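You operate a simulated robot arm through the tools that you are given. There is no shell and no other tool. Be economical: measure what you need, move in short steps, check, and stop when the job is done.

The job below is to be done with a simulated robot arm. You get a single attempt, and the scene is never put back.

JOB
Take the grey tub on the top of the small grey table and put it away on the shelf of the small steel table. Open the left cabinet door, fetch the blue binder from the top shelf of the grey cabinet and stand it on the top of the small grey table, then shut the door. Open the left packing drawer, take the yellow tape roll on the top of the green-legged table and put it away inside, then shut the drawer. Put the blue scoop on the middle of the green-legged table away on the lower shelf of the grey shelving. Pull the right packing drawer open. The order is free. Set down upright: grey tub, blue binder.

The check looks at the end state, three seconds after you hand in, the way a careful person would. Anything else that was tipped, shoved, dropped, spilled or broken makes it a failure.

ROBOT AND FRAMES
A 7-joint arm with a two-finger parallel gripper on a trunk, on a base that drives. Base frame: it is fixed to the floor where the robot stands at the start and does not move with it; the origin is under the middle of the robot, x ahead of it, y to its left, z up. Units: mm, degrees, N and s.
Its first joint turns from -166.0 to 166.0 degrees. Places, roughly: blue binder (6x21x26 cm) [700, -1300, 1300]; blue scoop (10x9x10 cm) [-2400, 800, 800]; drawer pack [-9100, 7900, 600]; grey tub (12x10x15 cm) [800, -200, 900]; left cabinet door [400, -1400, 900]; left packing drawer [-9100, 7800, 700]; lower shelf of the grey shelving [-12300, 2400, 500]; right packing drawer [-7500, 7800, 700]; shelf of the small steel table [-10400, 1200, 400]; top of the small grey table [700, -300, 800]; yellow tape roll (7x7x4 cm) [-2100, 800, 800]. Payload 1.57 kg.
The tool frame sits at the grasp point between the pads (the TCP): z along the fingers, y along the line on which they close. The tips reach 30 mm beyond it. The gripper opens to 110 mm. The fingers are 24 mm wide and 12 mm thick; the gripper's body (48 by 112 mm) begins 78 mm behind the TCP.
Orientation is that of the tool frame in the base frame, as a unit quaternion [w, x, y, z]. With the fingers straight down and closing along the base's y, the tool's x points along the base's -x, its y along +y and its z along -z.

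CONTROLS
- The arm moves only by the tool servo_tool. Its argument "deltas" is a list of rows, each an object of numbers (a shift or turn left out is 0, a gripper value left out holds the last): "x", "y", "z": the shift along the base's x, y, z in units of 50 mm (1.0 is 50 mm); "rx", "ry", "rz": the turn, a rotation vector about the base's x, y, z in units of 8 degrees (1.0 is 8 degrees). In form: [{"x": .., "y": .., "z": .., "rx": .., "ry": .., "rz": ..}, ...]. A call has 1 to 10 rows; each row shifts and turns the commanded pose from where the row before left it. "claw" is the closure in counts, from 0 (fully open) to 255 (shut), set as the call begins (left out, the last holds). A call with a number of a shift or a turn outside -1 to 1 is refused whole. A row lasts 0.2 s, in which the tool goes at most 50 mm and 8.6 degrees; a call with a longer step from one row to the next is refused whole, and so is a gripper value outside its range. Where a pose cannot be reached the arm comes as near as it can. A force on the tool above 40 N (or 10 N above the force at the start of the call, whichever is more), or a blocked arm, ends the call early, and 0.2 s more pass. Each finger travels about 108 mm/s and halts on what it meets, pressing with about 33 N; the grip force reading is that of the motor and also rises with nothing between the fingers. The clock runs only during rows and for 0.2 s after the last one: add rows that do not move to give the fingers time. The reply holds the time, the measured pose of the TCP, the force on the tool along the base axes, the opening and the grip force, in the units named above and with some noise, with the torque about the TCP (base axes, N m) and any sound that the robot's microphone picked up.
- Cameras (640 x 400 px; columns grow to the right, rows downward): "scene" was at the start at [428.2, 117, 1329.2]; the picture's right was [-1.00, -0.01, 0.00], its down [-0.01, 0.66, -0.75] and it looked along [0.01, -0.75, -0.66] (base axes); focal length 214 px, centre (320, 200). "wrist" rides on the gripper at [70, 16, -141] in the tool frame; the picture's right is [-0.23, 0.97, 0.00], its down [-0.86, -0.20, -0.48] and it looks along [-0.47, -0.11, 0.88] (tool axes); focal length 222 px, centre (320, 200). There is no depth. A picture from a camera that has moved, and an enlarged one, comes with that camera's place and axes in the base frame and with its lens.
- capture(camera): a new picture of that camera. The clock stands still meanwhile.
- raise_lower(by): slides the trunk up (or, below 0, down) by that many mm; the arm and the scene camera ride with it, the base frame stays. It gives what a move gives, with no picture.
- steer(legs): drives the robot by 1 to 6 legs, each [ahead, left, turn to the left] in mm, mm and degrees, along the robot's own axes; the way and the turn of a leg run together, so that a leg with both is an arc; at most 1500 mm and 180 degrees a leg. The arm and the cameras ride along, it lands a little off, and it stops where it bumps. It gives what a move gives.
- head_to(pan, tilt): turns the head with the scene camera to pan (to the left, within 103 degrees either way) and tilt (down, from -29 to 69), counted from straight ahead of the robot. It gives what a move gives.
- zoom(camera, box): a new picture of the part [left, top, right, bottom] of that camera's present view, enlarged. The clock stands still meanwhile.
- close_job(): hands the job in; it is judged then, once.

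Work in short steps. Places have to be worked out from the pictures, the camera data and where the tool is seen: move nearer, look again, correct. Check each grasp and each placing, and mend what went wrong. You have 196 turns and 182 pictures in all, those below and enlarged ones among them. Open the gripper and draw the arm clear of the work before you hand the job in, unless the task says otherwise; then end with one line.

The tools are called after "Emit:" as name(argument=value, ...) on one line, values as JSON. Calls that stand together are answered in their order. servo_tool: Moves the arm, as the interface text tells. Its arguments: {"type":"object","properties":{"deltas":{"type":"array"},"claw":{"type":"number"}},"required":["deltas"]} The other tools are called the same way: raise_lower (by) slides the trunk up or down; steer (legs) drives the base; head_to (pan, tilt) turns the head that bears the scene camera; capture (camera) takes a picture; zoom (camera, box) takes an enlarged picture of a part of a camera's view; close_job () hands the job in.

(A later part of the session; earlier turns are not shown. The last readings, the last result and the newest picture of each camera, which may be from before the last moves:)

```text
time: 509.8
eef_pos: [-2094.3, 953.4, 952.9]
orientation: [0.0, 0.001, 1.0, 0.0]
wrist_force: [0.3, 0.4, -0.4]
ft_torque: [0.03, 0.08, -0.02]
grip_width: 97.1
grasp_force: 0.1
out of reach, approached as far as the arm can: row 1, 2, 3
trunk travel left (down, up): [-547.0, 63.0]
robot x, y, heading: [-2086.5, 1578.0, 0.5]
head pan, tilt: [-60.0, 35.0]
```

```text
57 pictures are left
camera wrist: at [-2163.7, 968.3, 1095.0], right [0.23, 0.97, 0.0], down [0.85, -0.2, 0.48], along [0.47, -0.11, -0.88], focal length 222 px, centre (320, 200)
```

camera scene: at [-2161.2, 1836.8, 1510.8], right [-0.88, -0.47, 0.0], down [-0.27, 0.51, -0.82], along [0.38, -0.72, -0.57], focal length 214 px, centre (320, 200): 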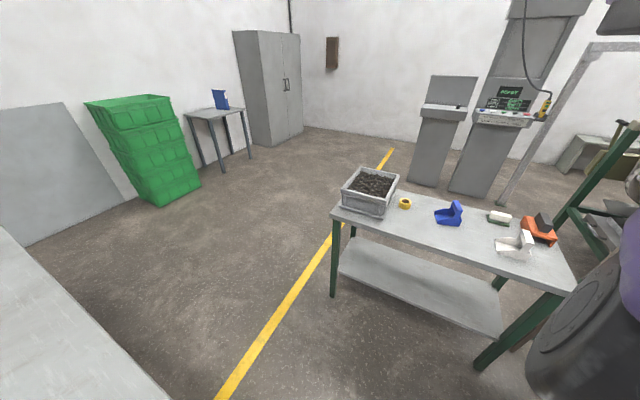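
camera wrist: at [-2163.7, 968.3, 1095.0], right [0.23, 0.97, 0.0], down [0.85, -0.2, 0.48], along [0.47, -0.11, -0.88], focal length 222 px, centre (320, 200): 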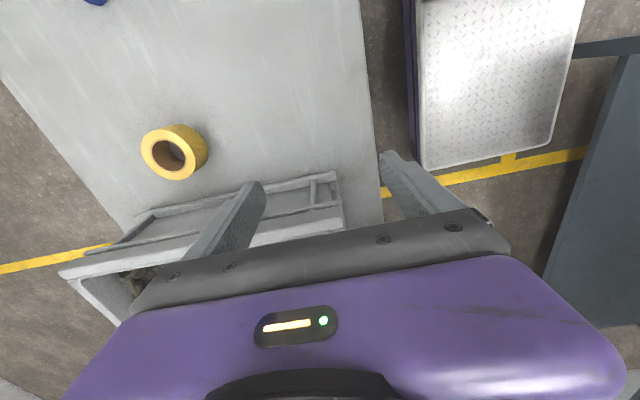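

The arm hit a wrist limit at this tool yaw. I turn the tool −45° about z (the roll is round, so any closing axis works) and retry the approach.

Emit:
servo_tool(deltas=[{"rz": -1, "x": -0.2, "z": 0.3}, {"rz": -1, "x": -0.2, "z": 0.3}, {"rz": -1, "x": -0.2}, {"rz": -1, "x": -0.1}, {"rz": -1}, {"rz": -0.6}, {"y": -0.8}, {"y": -0.8}, {"y": -0.8}, {"y": -0.8}])

Emit:
capture(camera="wrist")

```text
time: 512.0
eef_pos: [-2093.1, 944.3, 982.1]
orientation: [-0.001, 0.382, 0.924, 0.001]
wrist_force: [0.1, 0.2, -0.4]
ft_torque: [0.0, -0.01, -0.01]
grip_width: 97.0
grasp_force: 0.0
out of reach, approached as far as the arm can: row 2, 3, 7, 8, 9, 10
trunk travel left (down, up): [-547.0, 63.0]
robot x, y, heading: [-2089.7, 1573.6, 0.8]
head pan, tilt: [-60.0, 35.0]
```

```text
56 pictures are left
camera wrist: at [-2131.4, 1004.1, 1124.7], right [0.85, 0.53, 0.0], down [0.46, -0.75, 0.48], along [0.25, -0.4, -0.88], focal length 222 px, centre (320, 200)
```

wrist: 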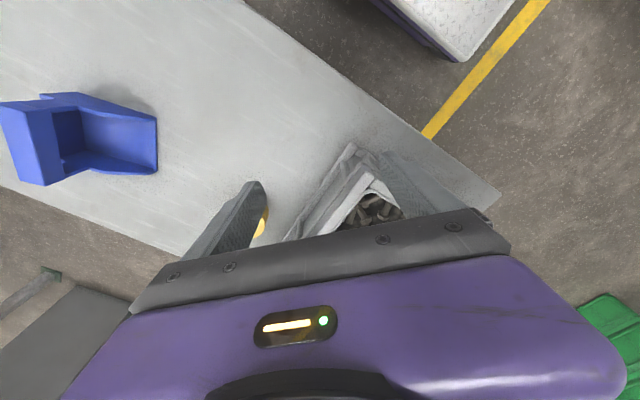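

Instead of reaching out, I bring the base closer: there is room to the table. I drive −38 mm in x and −167 mm in y, which puts the gripper above the tape.

Emit:
steer(legs=[[-38, 0, 0], [0, -167, 0]])

Emit:
capture(camera="wrist")

```text
time: 513.9
eef_pos: [-2128.1, 778.0, 982.8]
orientation: [0.001, 0.382, 0.924, 0.001]
wrist_force: [-0.4, -0.5, -0.2]
ft_torque: [-0.01, -0.01, 0.0]
grip_width: 97.0
grasp_force: 0.1
trunk travel left (down, up): [-547.0, 63.0]
robot x, y, heading: [-2120.3, 1408.2, 0.8]
head pan, tilt: [-60.0, 35.0]
```

```text
55 pictures are left
camera wrist: at [-2166.7, 837.0, 1124.8], right [0.85, 0.53, 0.0], down [0.46, -0.75, 0.48], along [0.25, -0.4, -0.88], focal length 222 px, centre (320, 200)
```

wrist: 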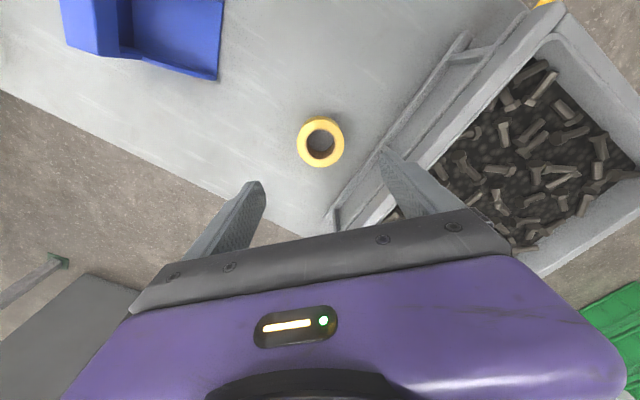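

The tape is right below the TCP; the right finger would pass near the crate's rim, so I turn the tool back +25° and narrow the opening slightly, then descend partly.

Emit:
servo_tool(deltas=[{"rz": 1}, {"rz": 1}, {"rz": 1.0}, {"x": -0.06, "z": -0.3}, {"z": -0.5}, {"z": -0.5}, {}], claw=42)

Emit:
capture(camera="wrist")

```text
time: 515.5
eef_pos: [-2123.6, 794.5, 917.0]
orientation: [0.0, 0.181, 0.983, 0.0]
wrist_force: [0.2, -0.2, -1.1]
ft_torque: [-0.03, -0.02, 0.0]
grip_width: 92.1
grasp_force: 0.0
out of reach, approached as far as the arm can: row 4, 5, 6
trunk travel left (down, up): [-547.0, 63.0]
robot x, y, heading: [-2119.0, 1410.2, 1.1]
head pan, tilt: [-60.0, 35.0]
```

```text
54 pictures are left
camera wrist: at [-2182.3, 833.1, 1059.1], right [0.56, 0.83, 0.0], down [0.73, -0.49, 0.48], along [0.4, -0.27, -0.88], focal length 222 px, centre (320, 200)
```

wrist: 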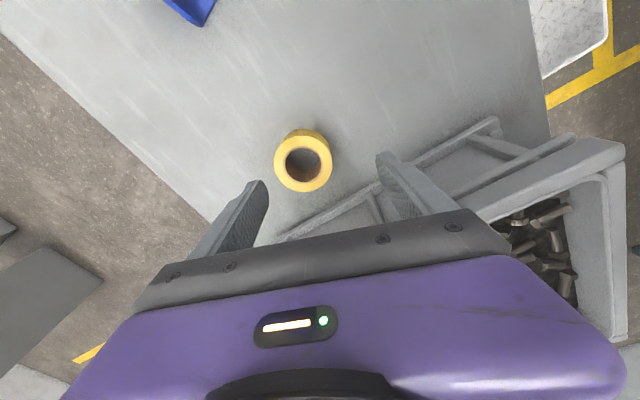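

Reach shrinks as the arm goes low relative to the shoulder, so I should lower the trunk instead: I raise the arm 200 mm, then lower the trunk 200 mm.

Emit:
servo_tool(deltas=[{"z": 1}, {"z": 1}, {"z": 1}, {"z": 1}, {"x": -0.14, "y": -0.3}, {}])

Emit:
raise_lower(by=-200)

Emit:
capture(camera="wrist")

```text
time: 516.9
eef_pos: [-2128.2, 779.8, 1118.4]
orientation: [0.0, 0.181, 0.983, 0.001]
wrist_force: [-0.4, -0.2, 0.9]
ft_torque: [0.02, 0.01, 0.03]
grip_width: 92.0
grasp_force: 0.1
trunk travel left (down, up): [-547.0, 63.0]
robot x, y, heading: [-2121.7, 1408.4, 0.9]
head pan, tilt: [-60.0, 35.0]
```

```text
time: 519.1
eef_pos: [-2128.6, 780.0, 919.6]
orientation: [0.0, 0.181, 0.983, 0.0]
wrist_force: [0.2, -0.6, 0.0]
ft_torque: [-0.02, -0.02, 0.01]
grip_width: 92.0
grasp_force: 0.0
trunk travel left (down, up): [-347.0, 263.0]
robot x, y, heading: [-2123.6, 1408.6, 0.7]
head pan, tilt: [-60.0, 35.0]
```

```text
53 pictures are left
camera wrist: at [-2187.2, 818.0, 1060.4], right [0.56, 0.83, 0.0], down [0.73, -0.49, 0.48], along [0.4, -0.27, -0.88], focal length 222 px, centre (320, 200)
```

wrist: 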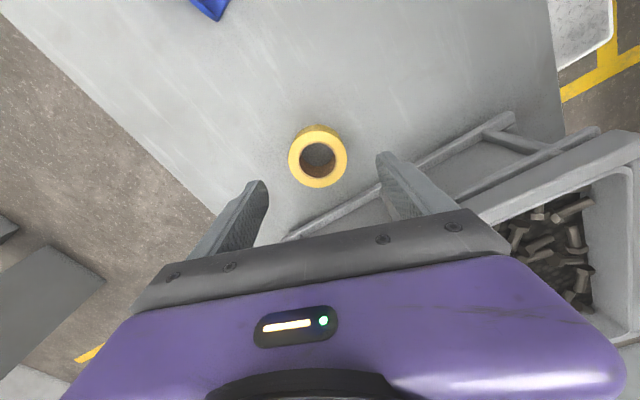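

Aligned: the tape centre is at (−2128, 777). I lower the trunk by 85 mm around it and close.

Emit:
raise_lower(by=-85)

Emit:
servo_tool(deltas=[{}, {}, {}, {}], claw=255)

Emit:
raise_lower(by=100)

Emit:
capture(camera="wrist")

```text
time: 520.3
eef_pos: [-2128.9, 779.0, 833.0]
orientation: [0.0, 0.181, 0.983, 0.001]
wrist_force: [0.3, -0.3, 0.3]
ft_torque: [-0.01, 0.0, 0.01]
grip_width: 91.8
grasp_force: 0.1
trunk travel left (down, up): [-262.0, 348.0]
robot x, y, heading: [-2120.4, 1407.7, 0.6]
head pan, tilt: [-60.0, 35.0]
```

```text
time: 521.3
eef_pos: [-2127.7, 779.3, 833.5]
orientation: [0.0, 0.181, 0.983, 0.002]
wrist_force: [0.5, 1.0, 2.8]
ft_torque: [-0.02, 0.03, -0.01]
grip_width: 60.3
grasp_force: 32.8
trunk travel left (down, up): [-262.0, 348.0]
robot x, y, heading: [-2125.6, 1411.7, 0.5]
head pan, tilt: [-60.0, 35.0]
```

```text
time: 522.6
eef_pos: [-2127.7, 779.9, 931.8]
orientation: [0.0, 0.182, 0.983, 0.001]
wrist_force: [0.0, -0.3, 0.1]
ft_torque: [-0.02, -0.01, -0.01]
grip_width: 60.1
grasp_force: 33.3
trunk travel left (down, up): [-362.0, 248.0]
robot x, y, heading: [-2120.9, 1403.7, 0.8]
head pan, tilt: [-60.0, 35.0]
```

```text
52 pictures are left
camera wrist: at [-2187.2, 818.0, 1075.3], right [0.56, 0.83, 0.0], down [0.73, -0.49, 0.48], along [0.4, -0.27, -0.88], focal length 222 px, centre (320, 200)
```

wrist: 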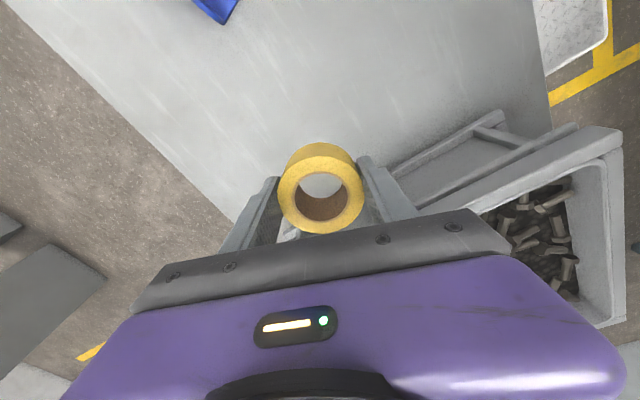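

The tape is held (60 mm). I raise it and drive back the known way towards the drawers.

Emit:
raise_lower(by=200)

Emit:
steer(legs=[[0, 168, -0.8], [-430, 0, 0], [0, 1500, 0], [0, 1360, 0], [0, 0, 180], [1500, 0, 0]])

```text
time: 524.8
eef_pos: [-2127.7, 778.9, 1132.9]
orientation: [0.0, 0.181, 0.983, 0.0]
wrist_force: [0.2, -0.6, -0.7]
ft_torque: [-0.03, 0.01, 0.02]
grip_width: 60.2
grasp_force: 32.8
trunk travel left (down, up): [-562.0, 48.0]
robot x, y, heading: [-2125.2, 1407.8, 0.5]
head pan, tilt: [-60.0, 35.0]
```

```text
time: 528.5
eef_pos: [-2550.4, 948.6, 1133.2]
orientation: [0.0, 0.187, 0.982, 0.0]
wrist_force: [0.4, 0.9, -0.5]
ft_torque: [0.03, 0.02, -0.01]
grip_width: 60.2
grasp_force: 33.2
trunk travel left (down, up): [-562.0, 48.0]
robot x, y, heading: [-2542.5, 1576.3, 0.3]
head pan, tilt: [-60.0, 35.0]
stopped in leg 2: the robot was blocked; the commanded pose is now the measured one
```

Touched the second table's corner lightly at the end; I step 25 mm away and continue.

Emit:
steer(legs=[[25, 0, 0], [0, 1500, 0], [0, 1360, 0], [0, 0, 180], [1500, 0, 0], [1500, 0, 0]])

Emit:
head_to(pan=0, tilt=15)

Emit:
capture(camera="scene")

```text
time: 564.0
eef_pos: [-5473.6, 5030.3, 1132.9]
orientation: [0.001, 0.985, -0.174, 0.0]
wrist_force: [0.3, -0.7, -0.1]
ft_torque: [0.01, 0.0, -0.04]
grip_width: 59.9
grasp_force: 32.6
trunk travel left (down, up): [-562.0, 48.0]
robot x, y, heading: [-5468.6, 4400.3, -178.4]
head pan, tilt: [-60.0, 35.0]
```

```text
time: 565.3
eef_pos: [-5473.9, 5029.5, 1132.9]
orientation: [0.002, 0.985, -0.175, 0.0]
wrist_force: [0.9, -0.8, -1.8]
ft_torque: [0.01, 0.04, -0.01]
grip_width: 60.1
grasp_force: 33.3
trunk travel left (down, up): [-562.0, 48.0]
robot x, y, heading: [-5468.3, 4400.7, -178.2]
head pan, tilt: [0.0, 15.0]
```

```text
51 pictures are left
camera scene: at [-5982.5, 4188.3, 1557.7], right [-0.03, 1.0, 0.0], down [0.26, 0.01, -0.97], along [-0.97, -0.03, -0.26], focal length 214 px, centre (320, 200)
```

scene: 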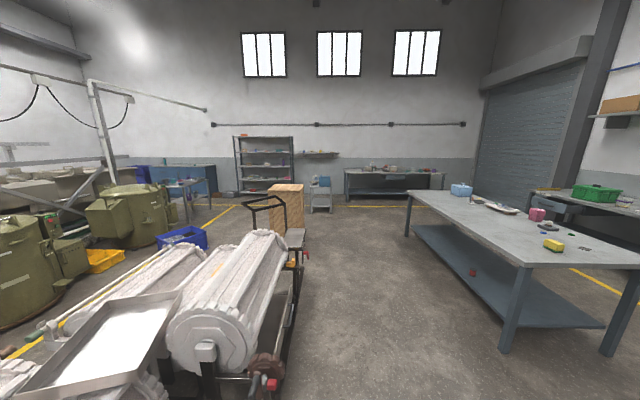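

The way is clear. I continue west, then up to the packing bench at the left drawer's x.

Emit:
steer(legs=[[1500, 0, -1.7], [1500, 0, 0], [1500, 0, 0], [0, -1500, 0], [0, -800, 0], [-900, 0, 0]])

Emit:
capture(camera="wrist")

```text
time: 599.3
eef_pos: [-9744.1, 7215.5, 1130.8]
orientation: [0.001, 0.97, -0.242, 0.0]
wrist_force: [0.6, -0.2, -0.6]
ft_torque: [0.01, 0.04, -0.01]
grip_width: 60.3
grasp_force: 33.2
trunk travel left (down, up): [-562.0, 48.0]
robot x, y, heading: [-9826.2, 6590.9, 174.0]
head pan, tilt: [0.0, 15.0]
stopped in leg 6: the robot was blocked; the commanded pose is now the measured one
```

```text
50 pictures are left
camera wrist: at [-9689.2, 7166.9, 1274.6], right [-0.66, -0.75, 0.0], down [-0.66, 0.58, 0.48], along [-0.36, 0.31, -0.88], focal length 222 px, centre (320, 200)
```

wrist: 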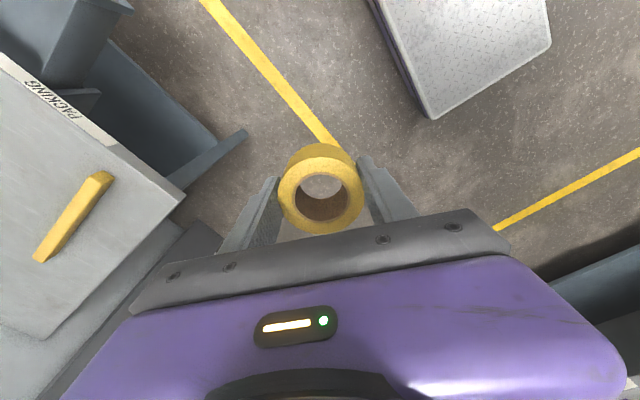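

The base met the blue-box table's corner, since I was too low in y. I step away, shift to y≈6720, straighten, and go on.

Emit:
steer(legs=[[50, 0, 0], [0, -130, 0], [0, 0, 6], [-820, 0, 0]])

Emit:
capture(camera="wrist")

```text
time: 605.6
eef_pos: [-9030.6, 7355.3, 1132.5]
orientation: [0.0, 0.982, -0.186, 0.0]
wrist_force: [0.6, 0.8, -0.8]
ft_torque: [-0.01, -0.02, 0.0]
grip_width: 60.2
grasp_force: 32.6
trunk travel left (down, up): [-562.0, 48.0]
robot x, y, heading: [-9037.5, 6728.4, -179.7]
head pan, tilt: [0.0, 15.0]
```

```text
49 pictures are left
camera wrist: at [-8971.6, 7315.0, 1274.8], right [-0.57, -0.82, 0.0], down [-0.72, 0.5, 0.48], along [-0.39, 0.27, -0.88], focal length 222 px, centre (320, 200)
```

wrist: 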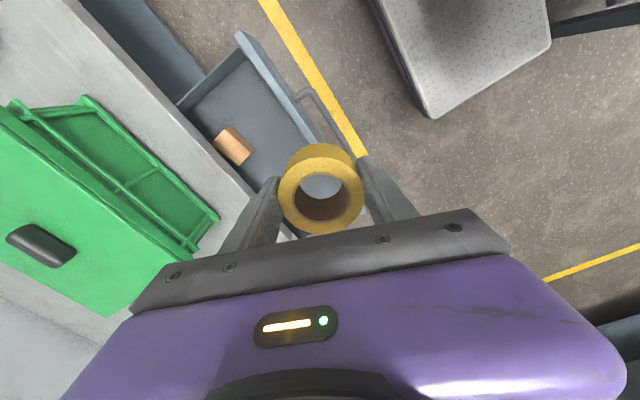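

The open drawer is visible, with a brown block at its back right. I aim the tape at (−9085, 7500): ahead 52 mm, right 145 mm, then lower with the trunk.

Emit:
steer(legs=[[52, 0, 0], [0, -145, 0]])

Emit:
raise_lower(by=-300)

Emit:
capture(camera="wrist")

```text
time: 607.5
eef_pos: [-9083.2, 7499.4, 1132.8]
orientation: [0.001, 0.982, -0.187, 0.0]
wrist_force: [0.5, -0.4, -1.0]
ft_torque: [-0.01, -0.02, 0.0]
grip_width: 60.0
grasp_force: 33.1
trunk travel left (down, up): [-562.0, 48.0]
robot x, y, heading: [-9095.3, 6874.4, -180.0]
head pan, tilt: [0.0, 15.0]
```

```text
time: 610.5
eef_pos: [-9083.0, 7500.8, 832.0]
orientation: [0.0, 0.982, -0.187, 0.0]
wrist_force: [0.5, -0.2, -0.6]
ft_torque: [0.0, 0.01, -0.01]
grip_width: 59.9
grasp_force: 32.8
trunk travel left (down, up): [-262.0, 348.0]
robot x, y, heading: [-9090.9, 6869.9, -179.9]
head pan, tilt: [0.0, 15.0]
```

```text
48 pictures are left
camera wrist: at [-9024.0, 7458.4, 974.8], right [-0.57, -0.82, 0.0], down [-0.72, 0.5, 0.48], along [-0.39, 0.27, -0.88], focal length 222 px, centre (320, 200)
```

wrist: 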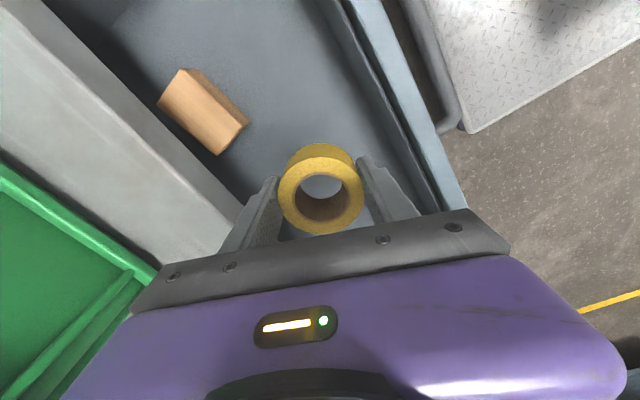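

Well centred over the drawer. I lower further: 110 mm by trunk, then slowly with the arm until contact.

Emit:
raise_lower(by=-115)

Emit:
servo_tool(deltas=[{"z": -0.15}, {"z": -0.15}, {"z": -0.15}, {"z": -0.1}, {"z": -0.1}, {}])

Emit:
capture(camera="wrist")

```text
time: 611.9
eef_pos: [-9083.6, 7499.5, 716.8]
orientation: [0.001, 0.982, -0.187, -0.001]
wrist_force: [0.1, -0.1, -0.1]
ft_torque: [0.04, -0.02, 0.0]
grip_width: 60.1
grasp_force: 33.3
trunk travel left (down, up): [-147.0, 463.0]
robot x, y, heading: [-9095.0, 6872.0, -179.6]
head pan, tilt: [0.0, 15.0]
```

```text
time: 613.3
eef_pos: [-9082.2, 7500.3, 684.1]
orientation: [0.002, 0.982, -0.187, 0.0]
wrist_force: [-0.3, 0.1, 0.0]
ft_torque: [0.0, -0.02, 0.0]
grip_width: 60.0
grasp_force: 32.6
trunk travel left (down, up): [-147.0, 463.0]
robot x, y, heading: [-9092.3, 6872.7, -179.9]
head pan, tilt: [0.0, 15.0]
```

```text
47 pictures are left
camera wrist: at [-9023.6, 7458.6, 827.0], right [-0.57, -0.82, 0.0], down [-0.72, 0.5, 0.48], along [-0.39, 0.27, -0.88], focal length 222 px, centre (320, 200)
```

wrist: 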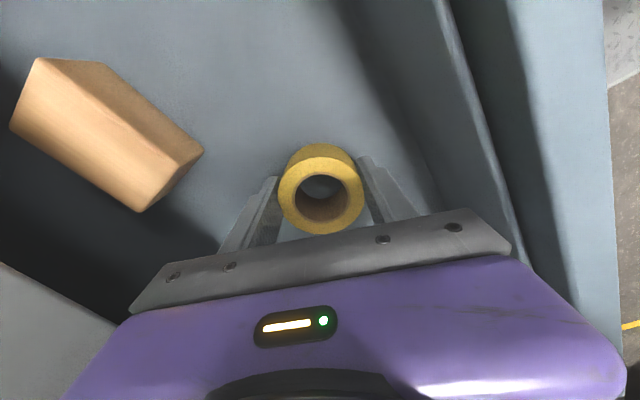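

No contact yet; I continue in 4 mm steps.

Emit:
servo_tool(deltas=[{"z": -0.1}, {"z": -0.1}, {"z": -0.08}, {}])

Emit:
servo_tool(deltas=[{"z": -0.06}, {"z": -0.06}, {"z": -0.06}, {}])

```text
time: 614.3
eef_pos: [-9082.6, 7499.9, 671.2]
orientation: [0.001, 0.983, -0.186, 0.0]
wrist_force: [1.0, -0.7, 0.0]
ft_torque: [0.02, 0.02, 0.03]
grip_width: 59.8
grasp_force: 32.8
trunk travel left (down, up): [-147.0, 463.0]
robot x, y, heading: [-9096.5, 6868.7, -180.0]
head pan, tilt: [0.0, 15.0]
```

```text
time: 615.2
eef_pos: [-9082.8, 7502.9, 669.0]
orientation: [-0.003, 0.983, -0.186, 0.001]
wrist_force: [-1.1, -0.5, 11.9]
ft_torque: [-0.17, 0.02, 0.02]
grip_width: 60.4
grasp_force: 33.1
trunk travel left (down, up): [-147.0, 463.0]
robot x, y, heading: [-9091.7, 6868.7, -179.7]
head pan, tilt: [0.0, 15.0]
stopped in row 4: the force on the tool passed its limit at 42 N (the readings are from after the stop); the commanded pose is now the measured one
```

Contact with the drawer's bottom. I open the gripper and rise out of the drawer.

Emit:
servo_tool(deltas=[{"z": 0.03}, {}, {}, {}], claw=70)

Emit:
raise_lower(by=250)

Emit:
capture(camera="wrist")

```text
time: 616.2
eef_pos: [-9084.3, 7501.9, 667.8]
orientation: [-0.001, 0.983, -0.185, 0.0]
wrist_force: [-0.3, 0.0, 0.3]
ft_torque: [0.02, 0.01, -0.03]
grip_width: 79.9
grasp_force: 0.0
trunk travel left (down, up): [-147.0, 463.0]
robot x, y, heading: [-9090.6, 6869.5, -179.9]
head pan, tilt: [0.0, 15.0]
```

```text
time: 618.8
eef_pos: [-9083.1, 7502.7, 918.9]
orientation: [-0.001, 0.983, -0.186, 0.0]
wrist_force: [0.1, -0.7, 0.9]
ft_torque: [-0.01, -0.03, 0.02]
grip_width: 79.7
grasp_force: 0.0
trunk travel left (down, up): [-397.0, 213.0]
robot x, y, heading: [-9093.4, 6870.0, -179.7]
head pan, tilt: [0.0, 15.0]
```

```text
46 pictures are left
camera wrist: at [-9024.5, 7459.4, 1059.9], right [-0.57, -0.82, 0.0], down [-0.72, 0.5, 0.48], along [-0.39, 0.27, -0.88], focal length 222 px, centre (320, 200)
```

wrist: 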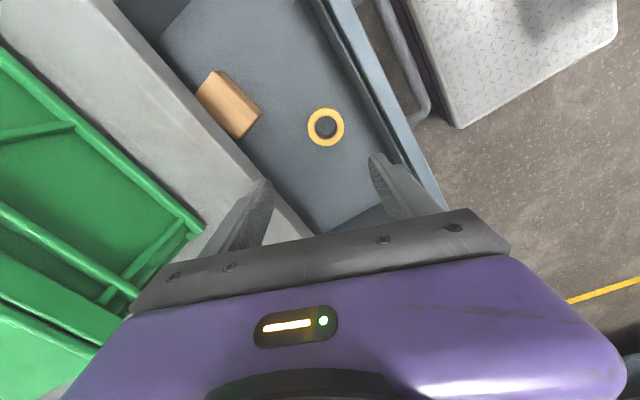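

The tape lies flat in the drawer. To shut it, I move in front of the drawer, close and lower the fingers to handle height, and push +y.

Emit:
servo_tool(deltas=[{"y": -0.8}, {"y": -0.8}, {}, {}], claw=255)

Emit:
steer(legs=[[0, 190, 0]])

Emit:
raise_lower(by=-213)

Emit:
capture(camera="wrist")

```text
time: 619.8
eef_pos: [-9083.5, 7420.5, 917.1]
orientation: [-0.001, 0.983, -0.186, 0.0]
wrist_force: [0.2, 0.3, -0.1]
ft_torque: [0.01, -0.02, -0.03]
grip_width: 0.0
grasp_force: 21.4
trunk travel left (down, up): [-397.0, 213.0]
robot x, y, heading: [-9095.9, 6872.2, -179.7]
head pan, tilt: [0.0, 15.0]
```

```text
time: 621.4
eef_pos: [-9083.2, 7232.1, 917.3]
orientation: [-0.002, 0.983, -0.185, 0.0]
wrist_force: [0.3, 0.9, 0.9]
ft_torque: [0.0, 0.0, -0.01]
grip_width: 0.0
grasp_force: 21.0
trunk travel left (down, up): [-397.0, 213.0]
robot x, y, heading: [-9093.6, 6681.2, -179.8]
head pan, tilt: [0.0, 15.0]
```

```text
time: 623.6
eef_pos: [-9084.2, 7233.1, 704.1]
orientation: [-0.002, 0.982, -0.186, 0.001]
wrist_force: [0.5, -0.7, 0.3]
ft_torque: [-0.02, -0.04, 0.02]
grip_width: 0.1
grasp_force: 21.0
trunk travel left (down, up): [-184.0, 426.0]
robot x, y, heading: [-9088.8, 6683.2, -179.8]
head pan, tilt: [0.0, 15.0]
```

```text
45 pictures are left
camera wrist: at [-9024.8, 7189.6, 845.8], right [-0.57, -0.82, 0.0], down [-0.72, 0.5, 0.48], along [-0.39, 0.27, -0.88], focal length 222 px, centre (320, 200)
```

wrist: 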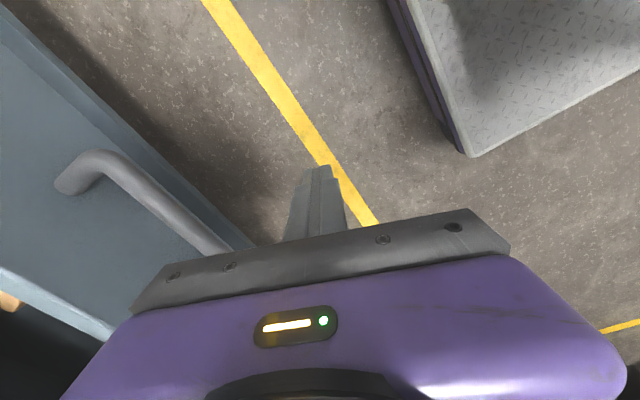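

The gripper body's long side would meet the bench edge, so I turn the tool −69° about z (its narrow side towards the bench), then push.

Emit:
servo_tool(deltas=[{"rz": -1}, {"rz": -1}, {"rz": -1}, {"rz": -1}, {"rz": -1}, {"rz": -1}, {"rz": -1}, {"rz": -1}, {"rz": -0.6}, {}])

Emit:
steer(legs=[[0, -100, 0]])

Emit:
capture(camera="wrist")

```text
time: 625.9
eef_pos: [-9084.2, 7232.2, 703.8]
orientation: [0.002, -0.705, 0.709, -0.001]
wrist_force: [0.3, 0.5, 0.0]
ft_torque: [-0.01, -0.02, -0.02]
grip_width: 0.0
grasp_force: 21.2
trunk travel left (down, up): [-184.0, 426.0]
robot x, y, heading: [-9097.0, 6681.9, -179.7]
head pan, tilt: [0.0, 15.0]
```

```text
time: 627.0
eef_pos: [-9084.6, 7331.0, 703.5]
orientation: [0.001, -0.706, 0.708, -0.001]
wrist_force: [0.6, 0.4, 0.2]
ft_torque: [0.0, 0.0, -0.01]
grip_width: 0.0
grasp_force: 21.3
trunk travel left (down, up): [-184.0, 426.0]
robot x, y, heading: [-9094.6, 6785.1, -179.8]
head pan, tilt: [0.0, 15.0]
```

```text
44 pictures are left
camera wrist: at [-9101.4, 7260.5, 845.9], right [-0.97, 0.23, 0.0], down [0.2, 0.85, 0.48], along [0.11, 0.47, -0.88], focal length 222 px, centre (320, 200)
```

wrist: 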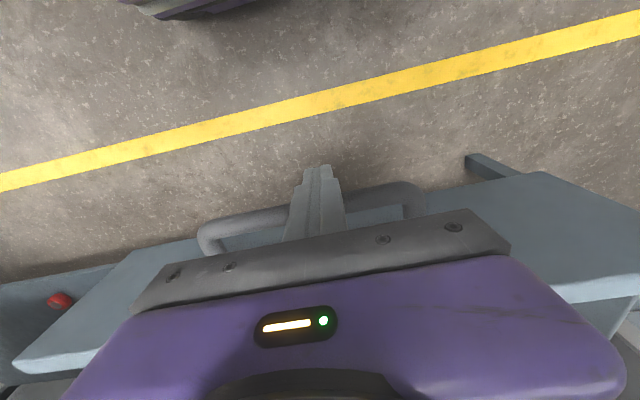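

The fingers are at the handle. I push with the base.

Emit:
steer(legs=[[0, -110, 0], [0, -90, 0]])

Emit:
capture(camera="wrist")

```text
time: 628.9
eef_pos: [-9085.3, 7536.9, 705.3]
orientation: [0.002, -0.706, 0.708, -0.001]
wrist_force: [-0.2, -0.2, -0.2]
ft_torque: [0.0, 0.02, 0.0]
grip_width: 0.1
grasp_force: 21.1
trunk travel left (down, up): [-184.0, 426.0]
robot x, y, heading: [-9095.0, 6985.1, -179.7]
head pan, tilt: [0.0, 15.0]
```

```text
43 pictures are left
camera wrist: at [-9102.6, 7465.2, 845.9], right [-0.97, 0.23, 0.0], down [0.2, 0.85, 0.48], along [0.11, 0.47, -0.88], focal length 222 px, centre (320, 200)
```

wrist: 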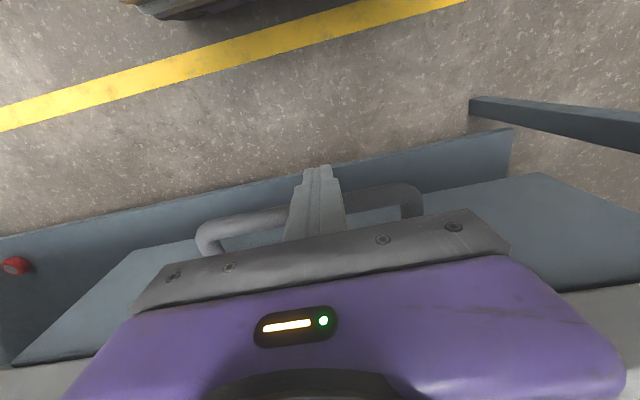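

Nearly shut. I finish slowly with the arm until it stops.

Emit:
servo_tool(deltas=[{"y": 0.2}, {"y": 0.2}, {"y": 0.2}, {"y": 0.2}, {"y": 0.2}, {"y": 0.2}, {}])

Emit:
capture(camera="wrist")

```text
time: 629.6
eef_pos: [-9085.3, 7552.4, 704.2]
orientation: [-0.006, -0.706, 0.709, -0.004]
wrist_force: [-2.4, -9.0, 3.7]
ft_torque: [1.07, -0.15, 0.25]
grip_width: 0.0
grasp_force: 21.3
trunk travel left (down, up): [-184.0, 426.0]
robot x, y, heading: [-9095.8, 6987.6, -179.7]
head pan, tilt: [0.0, 15.0]
stopped in row 3: the force on the tool passed its limit at 56 N (the readings are from after the stop); the commanded pose is now the measured one
```

```text
42 pictures are left
camera wrist: at [-9101.7, 7482.4, 846.6], right [-0.97, 0.23, 0.0], down [0.2, 0.86, 0.47], along [0.11, 0.46, -0.88], focal length 222 px, centre (320, 200)
```

wrist: 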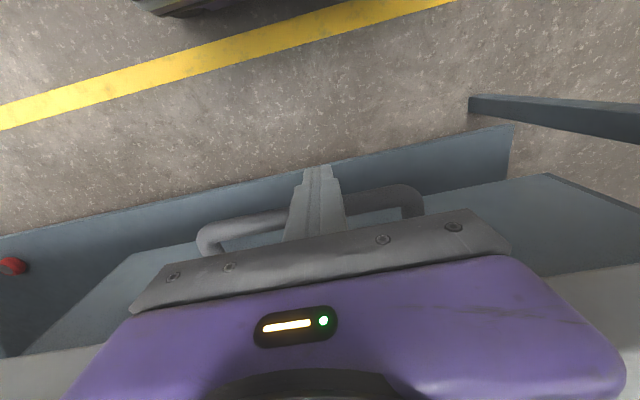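

A hard stop. I back off and check whether the drawer is flush.

Emit:
steer(legs=[[0, 250, 0]])

Emit:
capture(camera="wrist")

Emit:
head_to(pan=-75, tilt=35)

Emit:
capture(camera="scene")

```text
time: 631.4
eef_pos: [-9085.7, 7301.7, 703.2]
orientation: [0.004, 0.707, -0.707, 0.002]
wrist_force: [-0.7, 0.6, 0.3]
ft_torque: [0.03, 0.04, 0.01]
grip_width: 0.1
grasp_force: 21.8
trunk travel left (down, up): [-184.0, 426.0]
robot x, y, heading: [-9093.6, 6731.3, -179.8]
head pan, tilt: [0.0, 15.0]
```

```text
41 pictures are left
camera wrist: at [-9101.6, 7231.5, 846.4], right [-0.97, 0.23, 0.0], down [0.2, 0.86, 0.47], along [0.11, 0.46, -0.88], focal length 222 px, centre (320, 200)
```

wrist: 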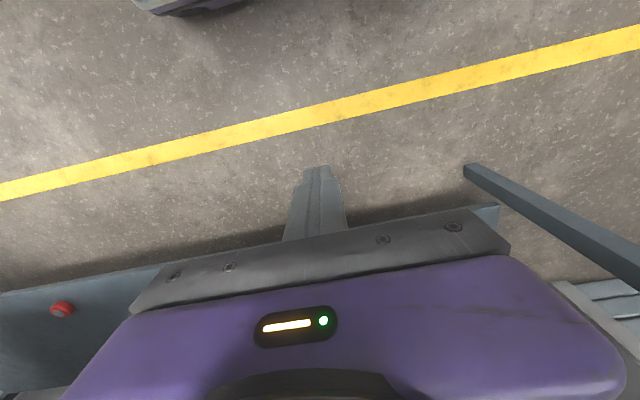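

```text
time: 632.9
eef_pos: [-9085.2, 7301.9, 703.7]
orientation: [0.004, 0.707, -0.707, 0.003]
wrist_force: [0.3, -0.3, 0.2]
ft_torque: [0.0, -0.03, -0.02]
grip_width: 0.0
grasp_force: 21.7
trunk travel left (down, up): [-184.0, 426.0]
robot x, y, heading: [-9095.3, 6731.8, -179.7]
head pan, tilt: [-75.0, 35.0]
```

```text
40 pictures are left
camera scene: at [-9541.4, 6616.8, 1147.8], right [0.96, 0.27, 0.0], down [0.15, -0.55, -0.82], along [-0.22, 0.79, -0.57], focal length 214 px, centre (320, 200)
```

scene: 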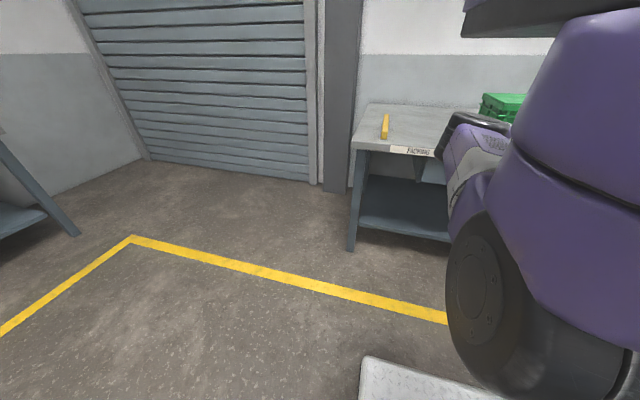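

I drive 600 mm east so the scene camera faces the left drawer directly.

Emit:
steer(legs=[[-600, 0, 0]])

Emit:
zoom(camera="scene", box=[160, 60, 420, 240])

```text
time: 636.2
eef_pos: [-8490.8, 7306.8, 703.2]
orientation: [-0.004, -0.707, 0.707, -0.003]
wrist_force: [0.0, -0.4, 0.1]
ft_torque: [0.0, 0.01, -0.01]
grip_width: 0.0
grasp_force: 21.5
trunk travel left (down, up): [-184.0, 426.0]
robot x, y, heading: [-8499.2, 6741.5, -179.7]
head pan, tilt: [-75.0, 35.0]
```

```text
2.22 times, centred on (290, 150) of scene
camera zoom: at [-8947.2, 6622.3, 1147.8], right [0.96, 0.27, 0.0], down [0.15, -0.55, -0.82], along [-0.22, 0.79, -0.57], focal length 477 px, centre (387, 311)
```

zoom: 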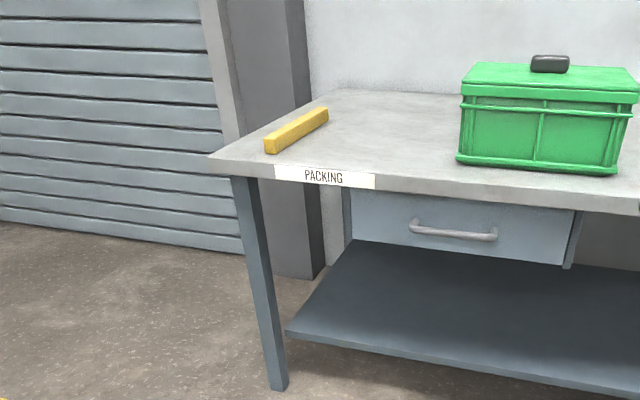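

The drawer is flush and shut. Now the scoop: I raise the trunk and drive back the known way.

Emit:
raise_lower(by=400)

Emit:
steer(legs=[[1500, 0, 0], [0, 1500, 0], [0, 780, 0], [-1500, 0, 0], [-1500, 0, 0], [-1500, 0, 0]])

```text
time: 640.0
eef_pos: [-8490.3, 7306.5, 1102.6]
orientation: [-0.004, -0.707, 0.708, -0.003]
wrist_force: [-1.0, -0.3, -0.2]
ft_torque: [-0.02, -0.01, 0.03]
grip_width: 0.1
grasp_force: 21.0
trunk travel left (down, up): [-584.0, 26.0]
robot x, y, heading: [-8501.7, 6740.4, -179.3]
head pan, tilt: [-75.0, 35.0]
```

```text
time: 679.3
eef_pos: [-5407.8, 5002.3, 1103.3]
orientation: [-0.005, -0.695, 0.719, -0.002]
wrist_force: [0.5, 0.3, 0.7]
ft_torque: [0.02, 0.0, -0.01]
grip_width: 0.0
grasp_force: 21.4
trunk travel left (down, up): [-584.0, 26.0]
robot x, y, heading: [-5437.2, 4435.0, 178.6]
head pan, tilt: [-75.0, 35.0]
```

Continuing to the green-legged table.

Emit:
steer(legs=[[-1450, 0, 0], [0, 0, 180], [1450, 0, 1.4], [0, -1500, 0], [0, -1300, 0]])

Emit:
head_to(pan=-65, tilt=40)

Emit:
capture(camera="scene")

```text
time: 713.9
eef_pos: [-2464.3, 1002.7, 1102.6]
orientation: [-0.003, 0.702, 0.712, 0.005]
wrist_force: [0.9, 0.2, -1.0]
ft_torque: [0.01, 0.02, -0.02]
grip_width: 0.1
grasp_force: 20.7
trunk travel left (down, up): [-584.0, 26.0]
robot x, y, heading: [-2465.6, 1571.0, 1.0]
head pan, tilt: [-75.0, 35.0]
```

```text
time: 714.7
eef_pos: [-2464.7, 1001.6, 1103.8]
orientation: [-0.003, 0.703, 0.711, 0.004]
wrist_force: [0.6, -0.1, 1.1]
ft_torque: [-0.05, -0.01, 0.02]
grip_width: 0.1
grasp_force: 21.2
trunk travel left (down, up): [-584.0, 26.0]
robot x, y, heading: [-2466.2, 1569.5, 1.1]
head pan, tilt: [-65.0, 40.0]
```

```text
38 pictures are left
camera scene: at [-2004.4, 1702.4, 1540.2], right [-0.9, -0.44, 0.0], down [-0.28, 0.58, -0.77], along [0.34, -0.69, -0.64], focal length 214 px, centre (320, 200)
```

scene: 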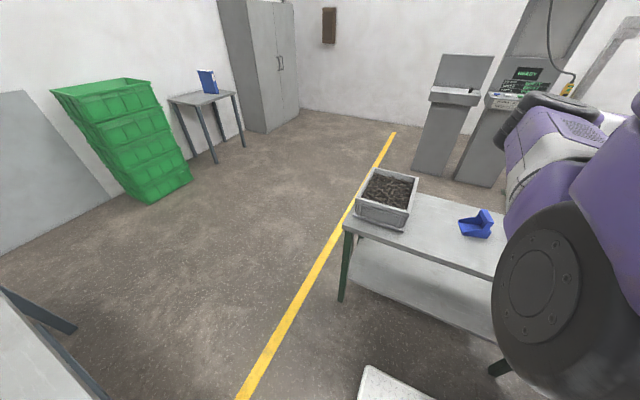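

I drive 110 mm ahead, tilt the tool 45° towards −y with a 12° yaw to match the scoop's bar, open to about 60 mm, and look.

Emit:
steer(legs=[[100, 0, -1]])

Emit:
servo_tool(deltas=[{"rx": -1}, {"rx": -1}, {"rx": -1}, {"rx": -1}, {"rx": -1}, {"rx": -0.6}, {"rz": 0.8}, {"rz": 0.8}, {}], claw=110)

Emit:
capture(camera="wrist")

```text
time: 715.8
eef_pos: [-2373.0, 1004.3, 1103.0]
orientation: [-0.003, 0.708, 0.706, 0.004]
wrist_force: [0.0, -0.3, -0.1]
ft_torque: [0.04, 0.0, 0.0]
grip_width: 0.0
grasp_force: 21.3
trunk travel left (down, up): [-584.0, 26.0]
robot x, y, heading: [-2365.6, 1570.2, 0.2]
head pan, tilt: [-65.0, 40.0]
```

```text
time: 717.8
eef_pos: [-2371.1, 1004.0, 1102.8]
orientation: [0.295, 0.579, 0.724, -0.234]
wrist_force: [0.0, 0.6, 0.0]
ft_torque: [0.03, 0.02, 0.0]
grip_width: 62.8
grasp_force: 0.1
trunk travel left (down, up): [-584.0, 26.0]
robot x, y, heading: [-2365.2, 1570.8, 0.5]
head pan, tilt: [-65.0, 40.0]
```

```text
37 pictures are left
camera wrist: at [-2388.8, 1151.2, 1156.8], right [0.99, 0.06, 0.16], down [-0.14, -0.32, 0.94], along [0.1, -0.95, -0.31], focal length 222 px, centre (320, 200)
```

wrist: 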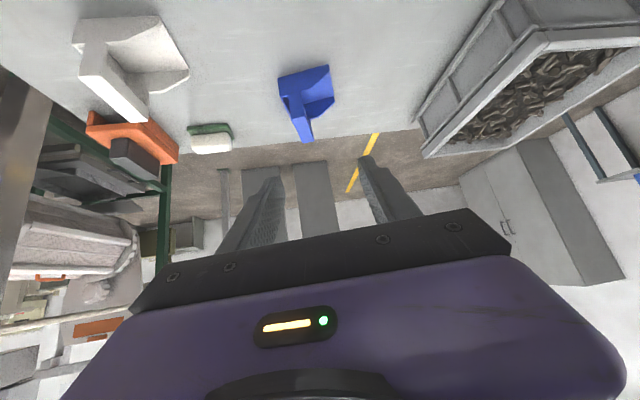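

The tilt works. I zoom on the scoop, which appears upside-down in this view.

Emit:
zoom(camera="wrist", box=[260, 50, 360, 150])

```text
4.00 times, centred on (310, 100) of wrist
camera zoom: at [-2388.8, 1151.2, 1156.8], right [0.99, 0.06, 0.16], down [-0.14, -0.32, 0.94], along [0.1, -0.95, -0.31], focal length 888 px, centre (360, 600)
```

zoom: 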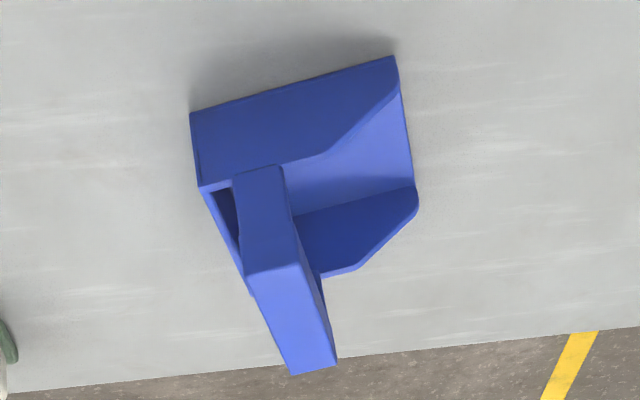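

The bar runs from (−2368, 829) to (−2350, 749), top at z≈897, 26 mm wide, and matches my yaw. I drive over it (12 mm ahead, 216 mm right), lower the trunk 120 mm, and check.

Emit:
steer(legs=[[12, 0, 0], [0, -216, 0]])

Emit:
raise_lower(by=-120)

Emit:
capture(camera="wrist")

```text
time: 719.8
eef_pos: [-2358.7, 787.9, 1103.4]
orientation: [0.295, 0.579, 0.724, -0.233]
wrist_force: [-0.9, 1.1, 1.0]
ft_torque: [0.0, -0.03, -0.01]
grip_width: 62.7
grasp_force: 0.0
trunk travel left (down, up): [-584.0, 26.0]
robot x, y, heading: [-2353.2, 1355.8, 0.4]
head pan, tilt: [-65.0, 40.0]
```

```text
time: 721.3
eef_pos: [-2359.4, 786.8, 984.2]
orientation: [0.295, 0.579, 0.724, -0.233]
wrist_force: [0.6, 0.5, -0.4]
ft_torque: [0.03, 0.03, 0.01]
grip_width: 62.9
grasp_force: 0.0
trunk travel left (down, up): [-464.0, 146.0]
robot x, y, heading: [-2350.8, 1352.1, 0.4]
head pan, tilt: [-65.0, 40.0]
```

```text
35 pictures are left
camera wrist: at [-2375.3, 934.2, 1036.9], right [0.99, 0.06, 0.16], down [-0.14, -0.32, 0.94], along [0.1, -0.95, -0.31], focal length 222 px, centre (320, 200)
```

wrist: 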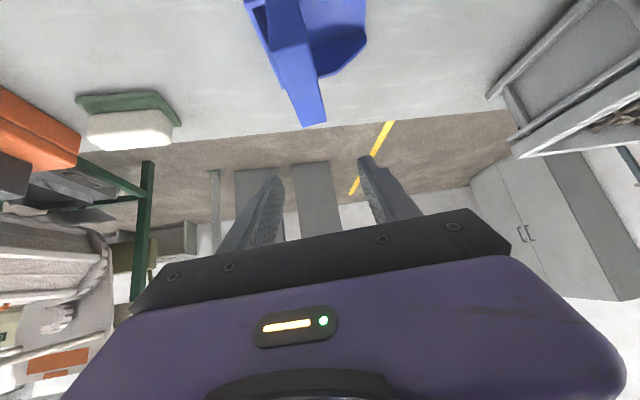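

The bar position is confirmed. I lower 100 mm and close on the bar.

Emit:
raise_lower(by=-98)

Emit:
capture(camera="wrist")

Emit:
servo_tool(deltas=[{}, {}, {}, {}], claw=255)

```text
time: 722.7
eef_pos: [-2359.6, 787.4, 885.3]
orientation: [0.294, 0.58, 0.723, -0.234]
wrist_force: [-0.1, 0.2, -0.3]
ft_torque: [0.03, 0.01, -0.02]
grip_width: 62.5
grasp_force: 0.1
trunk travel left (down, up): [-366.0, 244.0]
robot x, y, heading: [-2352.2, 1354.3, 0.3]
head pan, tilt: [-65.0, 40.0]
```

```text
34 pictures are left
camera wrist: at [-2375.3, 934.2, 938.9], right [0.99, 0.06, 0.16], down [-0.14, -0.32, 0.94], along [0.1, -0.95, -0.31], focal length 222 px, centre (320, 200)
```

wrist: 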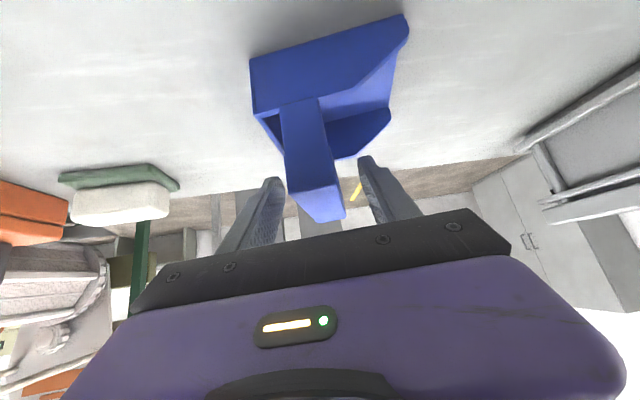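

```text
time: 723.7
eef_pos: [-2358.9, 788.3, 885.5]
orientation: [0.295, 0.579, 0.723, -0.234]
wrist_force: [-0.7, 0.1, 1.1]
ft_torque: [-0.05, 0.09, 0.03]
grip_width: 25.3
grasp_force: 33.2
trunk travel left (down, up): [-366.0, 244.0]
robot x, y, heading: [-2346.6, 1352.9, 0.3]
head pan, tilt: [-65.0, 40.0]
```

Gripped at 25.3 mm. I lift with the trunk and check.

Emit:
raise_lower(by=200)

Emit:
capture(camera="wrist")

```text
time: 725.8
eef_pos: [-2358.5, 787.3, 1084.6]
orientation: [0.294, 0.58, 0.723, -0.234]
wrist_force: [-0.2, 0.4, -0.9]
ft_torque: [-0.01, 0.0, 0.0]
grip_width: 25.5
grasp_force: 32.4
trunk travel left (down, up): [-566.0, 44.0]
robot x, y, heading: [-2351.9, 1353.8, 0.5]
head pan, tilt: [-65.0, 40.0]
```

```text
33 pictures are left
camera wrist: at [-2375.2, 934.2, 1138.7], right [0.99, 0.06, 0.16], down [-0.14, -0.32, 0.94], along [0.1, -0.95, -0.31], focal length 222 px, centre (320, 200)
```

wrist: 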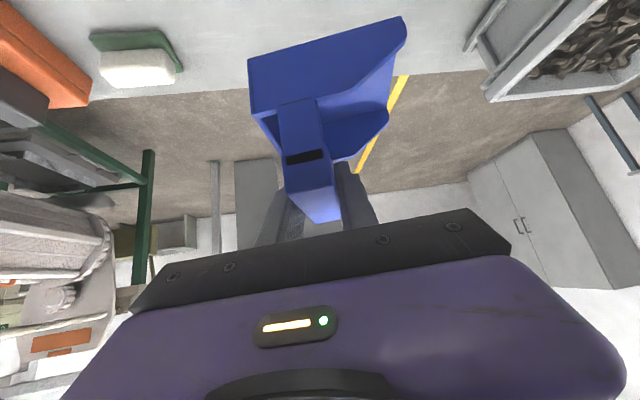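

The scoop is held. I drive the known way west again, this time towards the grey shelving.

Emit:
steer(legs=[[0, 217, -0.4], [-155, 0, 0], [0, 1500, 0], [0, 1370, 0], [0, 0, 180], [1500, 0, 0]])

Emit:
head_to(pan=0, tilt=15)

```text
time: 756.4
eef_pos: [-4046.0, 4969.5, 1085.1]
orientation: [-0.228, 0.734, -0.566, -0.298]
wrist_force: [0.7, -7.5, 7.1]
ft_torque: [-0.21, -0.81, -0.69]
grip_width: 24.5
grasp_force: 32.6
trunk travel left (down, up): [-566.0, 44.0]
robot x, y, heading: [-4031.6, 4404.6, -177.6]
head pan, tilt: [-65.0, 40.0]
```

```text
time: 757.8
eef_pos: [-4045.0, 4967.7, 1085.0]
orientation: [-0.229, 0.734, -0.566, -0.299]
wrist_force: [1.8, -9.3, 10.1]
ft_torque: [-0.31, -0.97, -0.86]
grip_width: 24.1
grasp_force: 32.7
trunk travel left (down, up): [-566.0, 44.0]
robot x, y, heading: [-4037.1, 4402.9, -177.7]
head pan, tilt: [0.0, 15.0]
```

The wrist now reads about 12 N, which is odd. I look at the gripper.

Emit:
capture(camera="wrist")

```text
32 pictures are left
camera wrist: at [-4023.4, 4819.5, 1139.1], right [-0.98, -0.09, 0.16], down [0.12, 0.32, 0.94], along [-0.14, 0.94, -0.31], focal length 222 px, centre (320, 200)
```

wrist: 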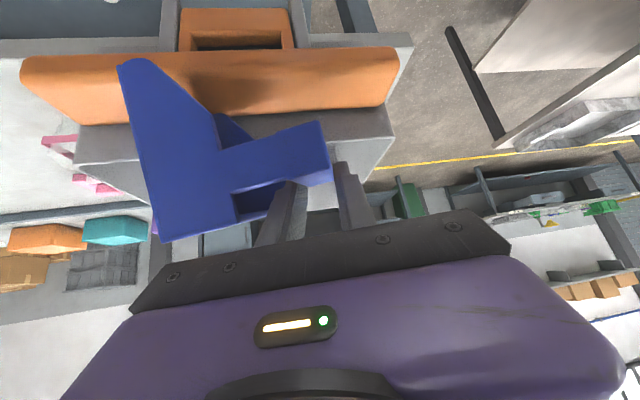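

The scoop has met a tall orange-topped object on a table to the north and has been turned in the grip. I back straight away (−y) and inspect.

Emit:
steer(legs=[[0, 350, 0]])

Emit:
capture(camera="wrist")

Emit:
head_to(pan=-55, tilt=25)

Emit:
capture(camera="scene")

```text
time: 760.0
eef_pos: [-4029.9, 4612.7, 1085.3]
orientation: [-0.228, 0.733, -0.566, -0.299]
wrist_force: [-0.3, -0.3, -0.6]
ft_torque: [0.01, 0.04, 0.01]
grip_width: 23.4
grasp_force: 33.0
trunk travel left (down, up): [-566.0, 44.0]
robot x, y, heading: [-4017.4, 4046.3, -177.7]
head pan, tilt: [0.0, 15.0]
```

```text
31 pictures are left
camera wrist: at [-4007.8, 4463.6, 1138.9], right [-0.98, -0.09, 0.16], down [0.13, 0.32, 0.94], along [-0.14, 0.94, -0.31], focal length 222 px, centre (320, 200)
```

wrist: 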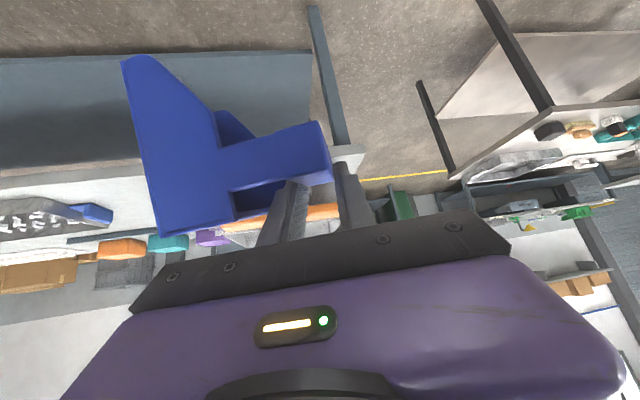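

```text
time: 761.3
eef_pos: [-4028.8, 4612.1, 1084.8]
orientation: [-0.228, 0.733, -0.566, -0.299]
wrist_force: [-1.0, -0.4, -0.9]
ft_torque: [0.0, 0.07, -0.03]
grip_width: 23.2
grasp_force: 33.3
trunk travel left (down, up): [-566.0, 44.0]
robot x, y, heading: [-4021.1, 4045.1, -177.9]
head pan, tilt: [-55.0, 25.0]
```

```text
30 pictures are left
camera scene: at [-4493.6, 3904.2, 1545.5], right [0.79, 0.61, 0.0], down [0.26, -0.34, -0.91], along [-0.55, 0.72, -0.42], focal length 214 px, centre (320, 200)
```

scene: 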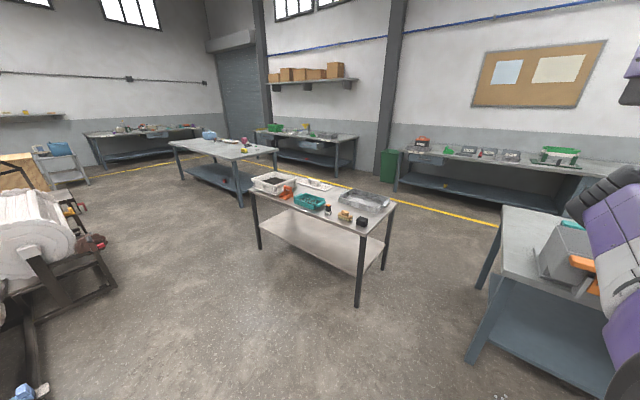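

I zoom on the object to see whether it was disturbed.

Emit:
zoom(camera="scene", box=[480, 180, 640, 320])

```text
2.86 times, centred on (560, 250) of scene
camera zoom: at [-4493.6, 3904.2, 1545.5], right [0.79, 0.61, 0.0], down [0.26, -0.34, -0.91], along [-0.55, 0.72, -0.42], focal length 613 px, centre (-366, 57)
```

zoom: 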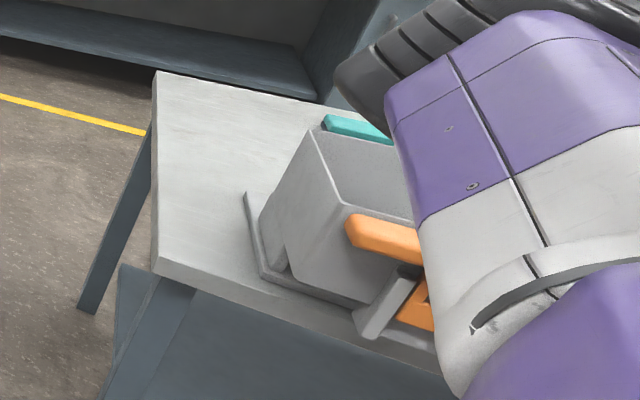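

The machine sits square on its plate near the table edge and looks undisturbed. Now I check how the scoop sits in the grip.

Emit:
zoom(camera="wrist", box=[100, 30, 400, 250])

```text
1.82 times, centred on (250, 140) of wrist
camera zoom: at [-4007.8, 4463.5, 1138.9], right [-0.98, -0.09, 0.16], down [0.13, 0.32, 0.94], along [-0.14, 0.94, -0.31], focal length 404 px, centre (447, 309)
```

zoom: 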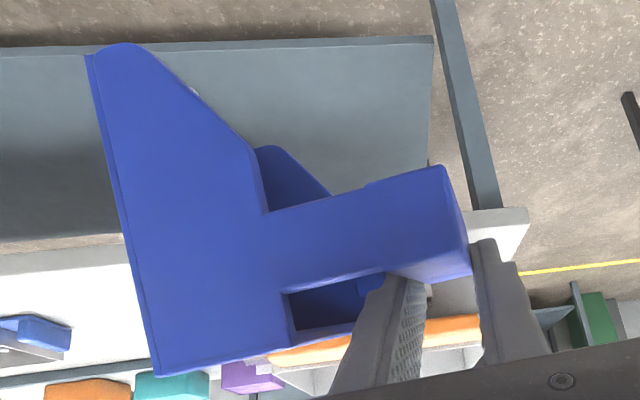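

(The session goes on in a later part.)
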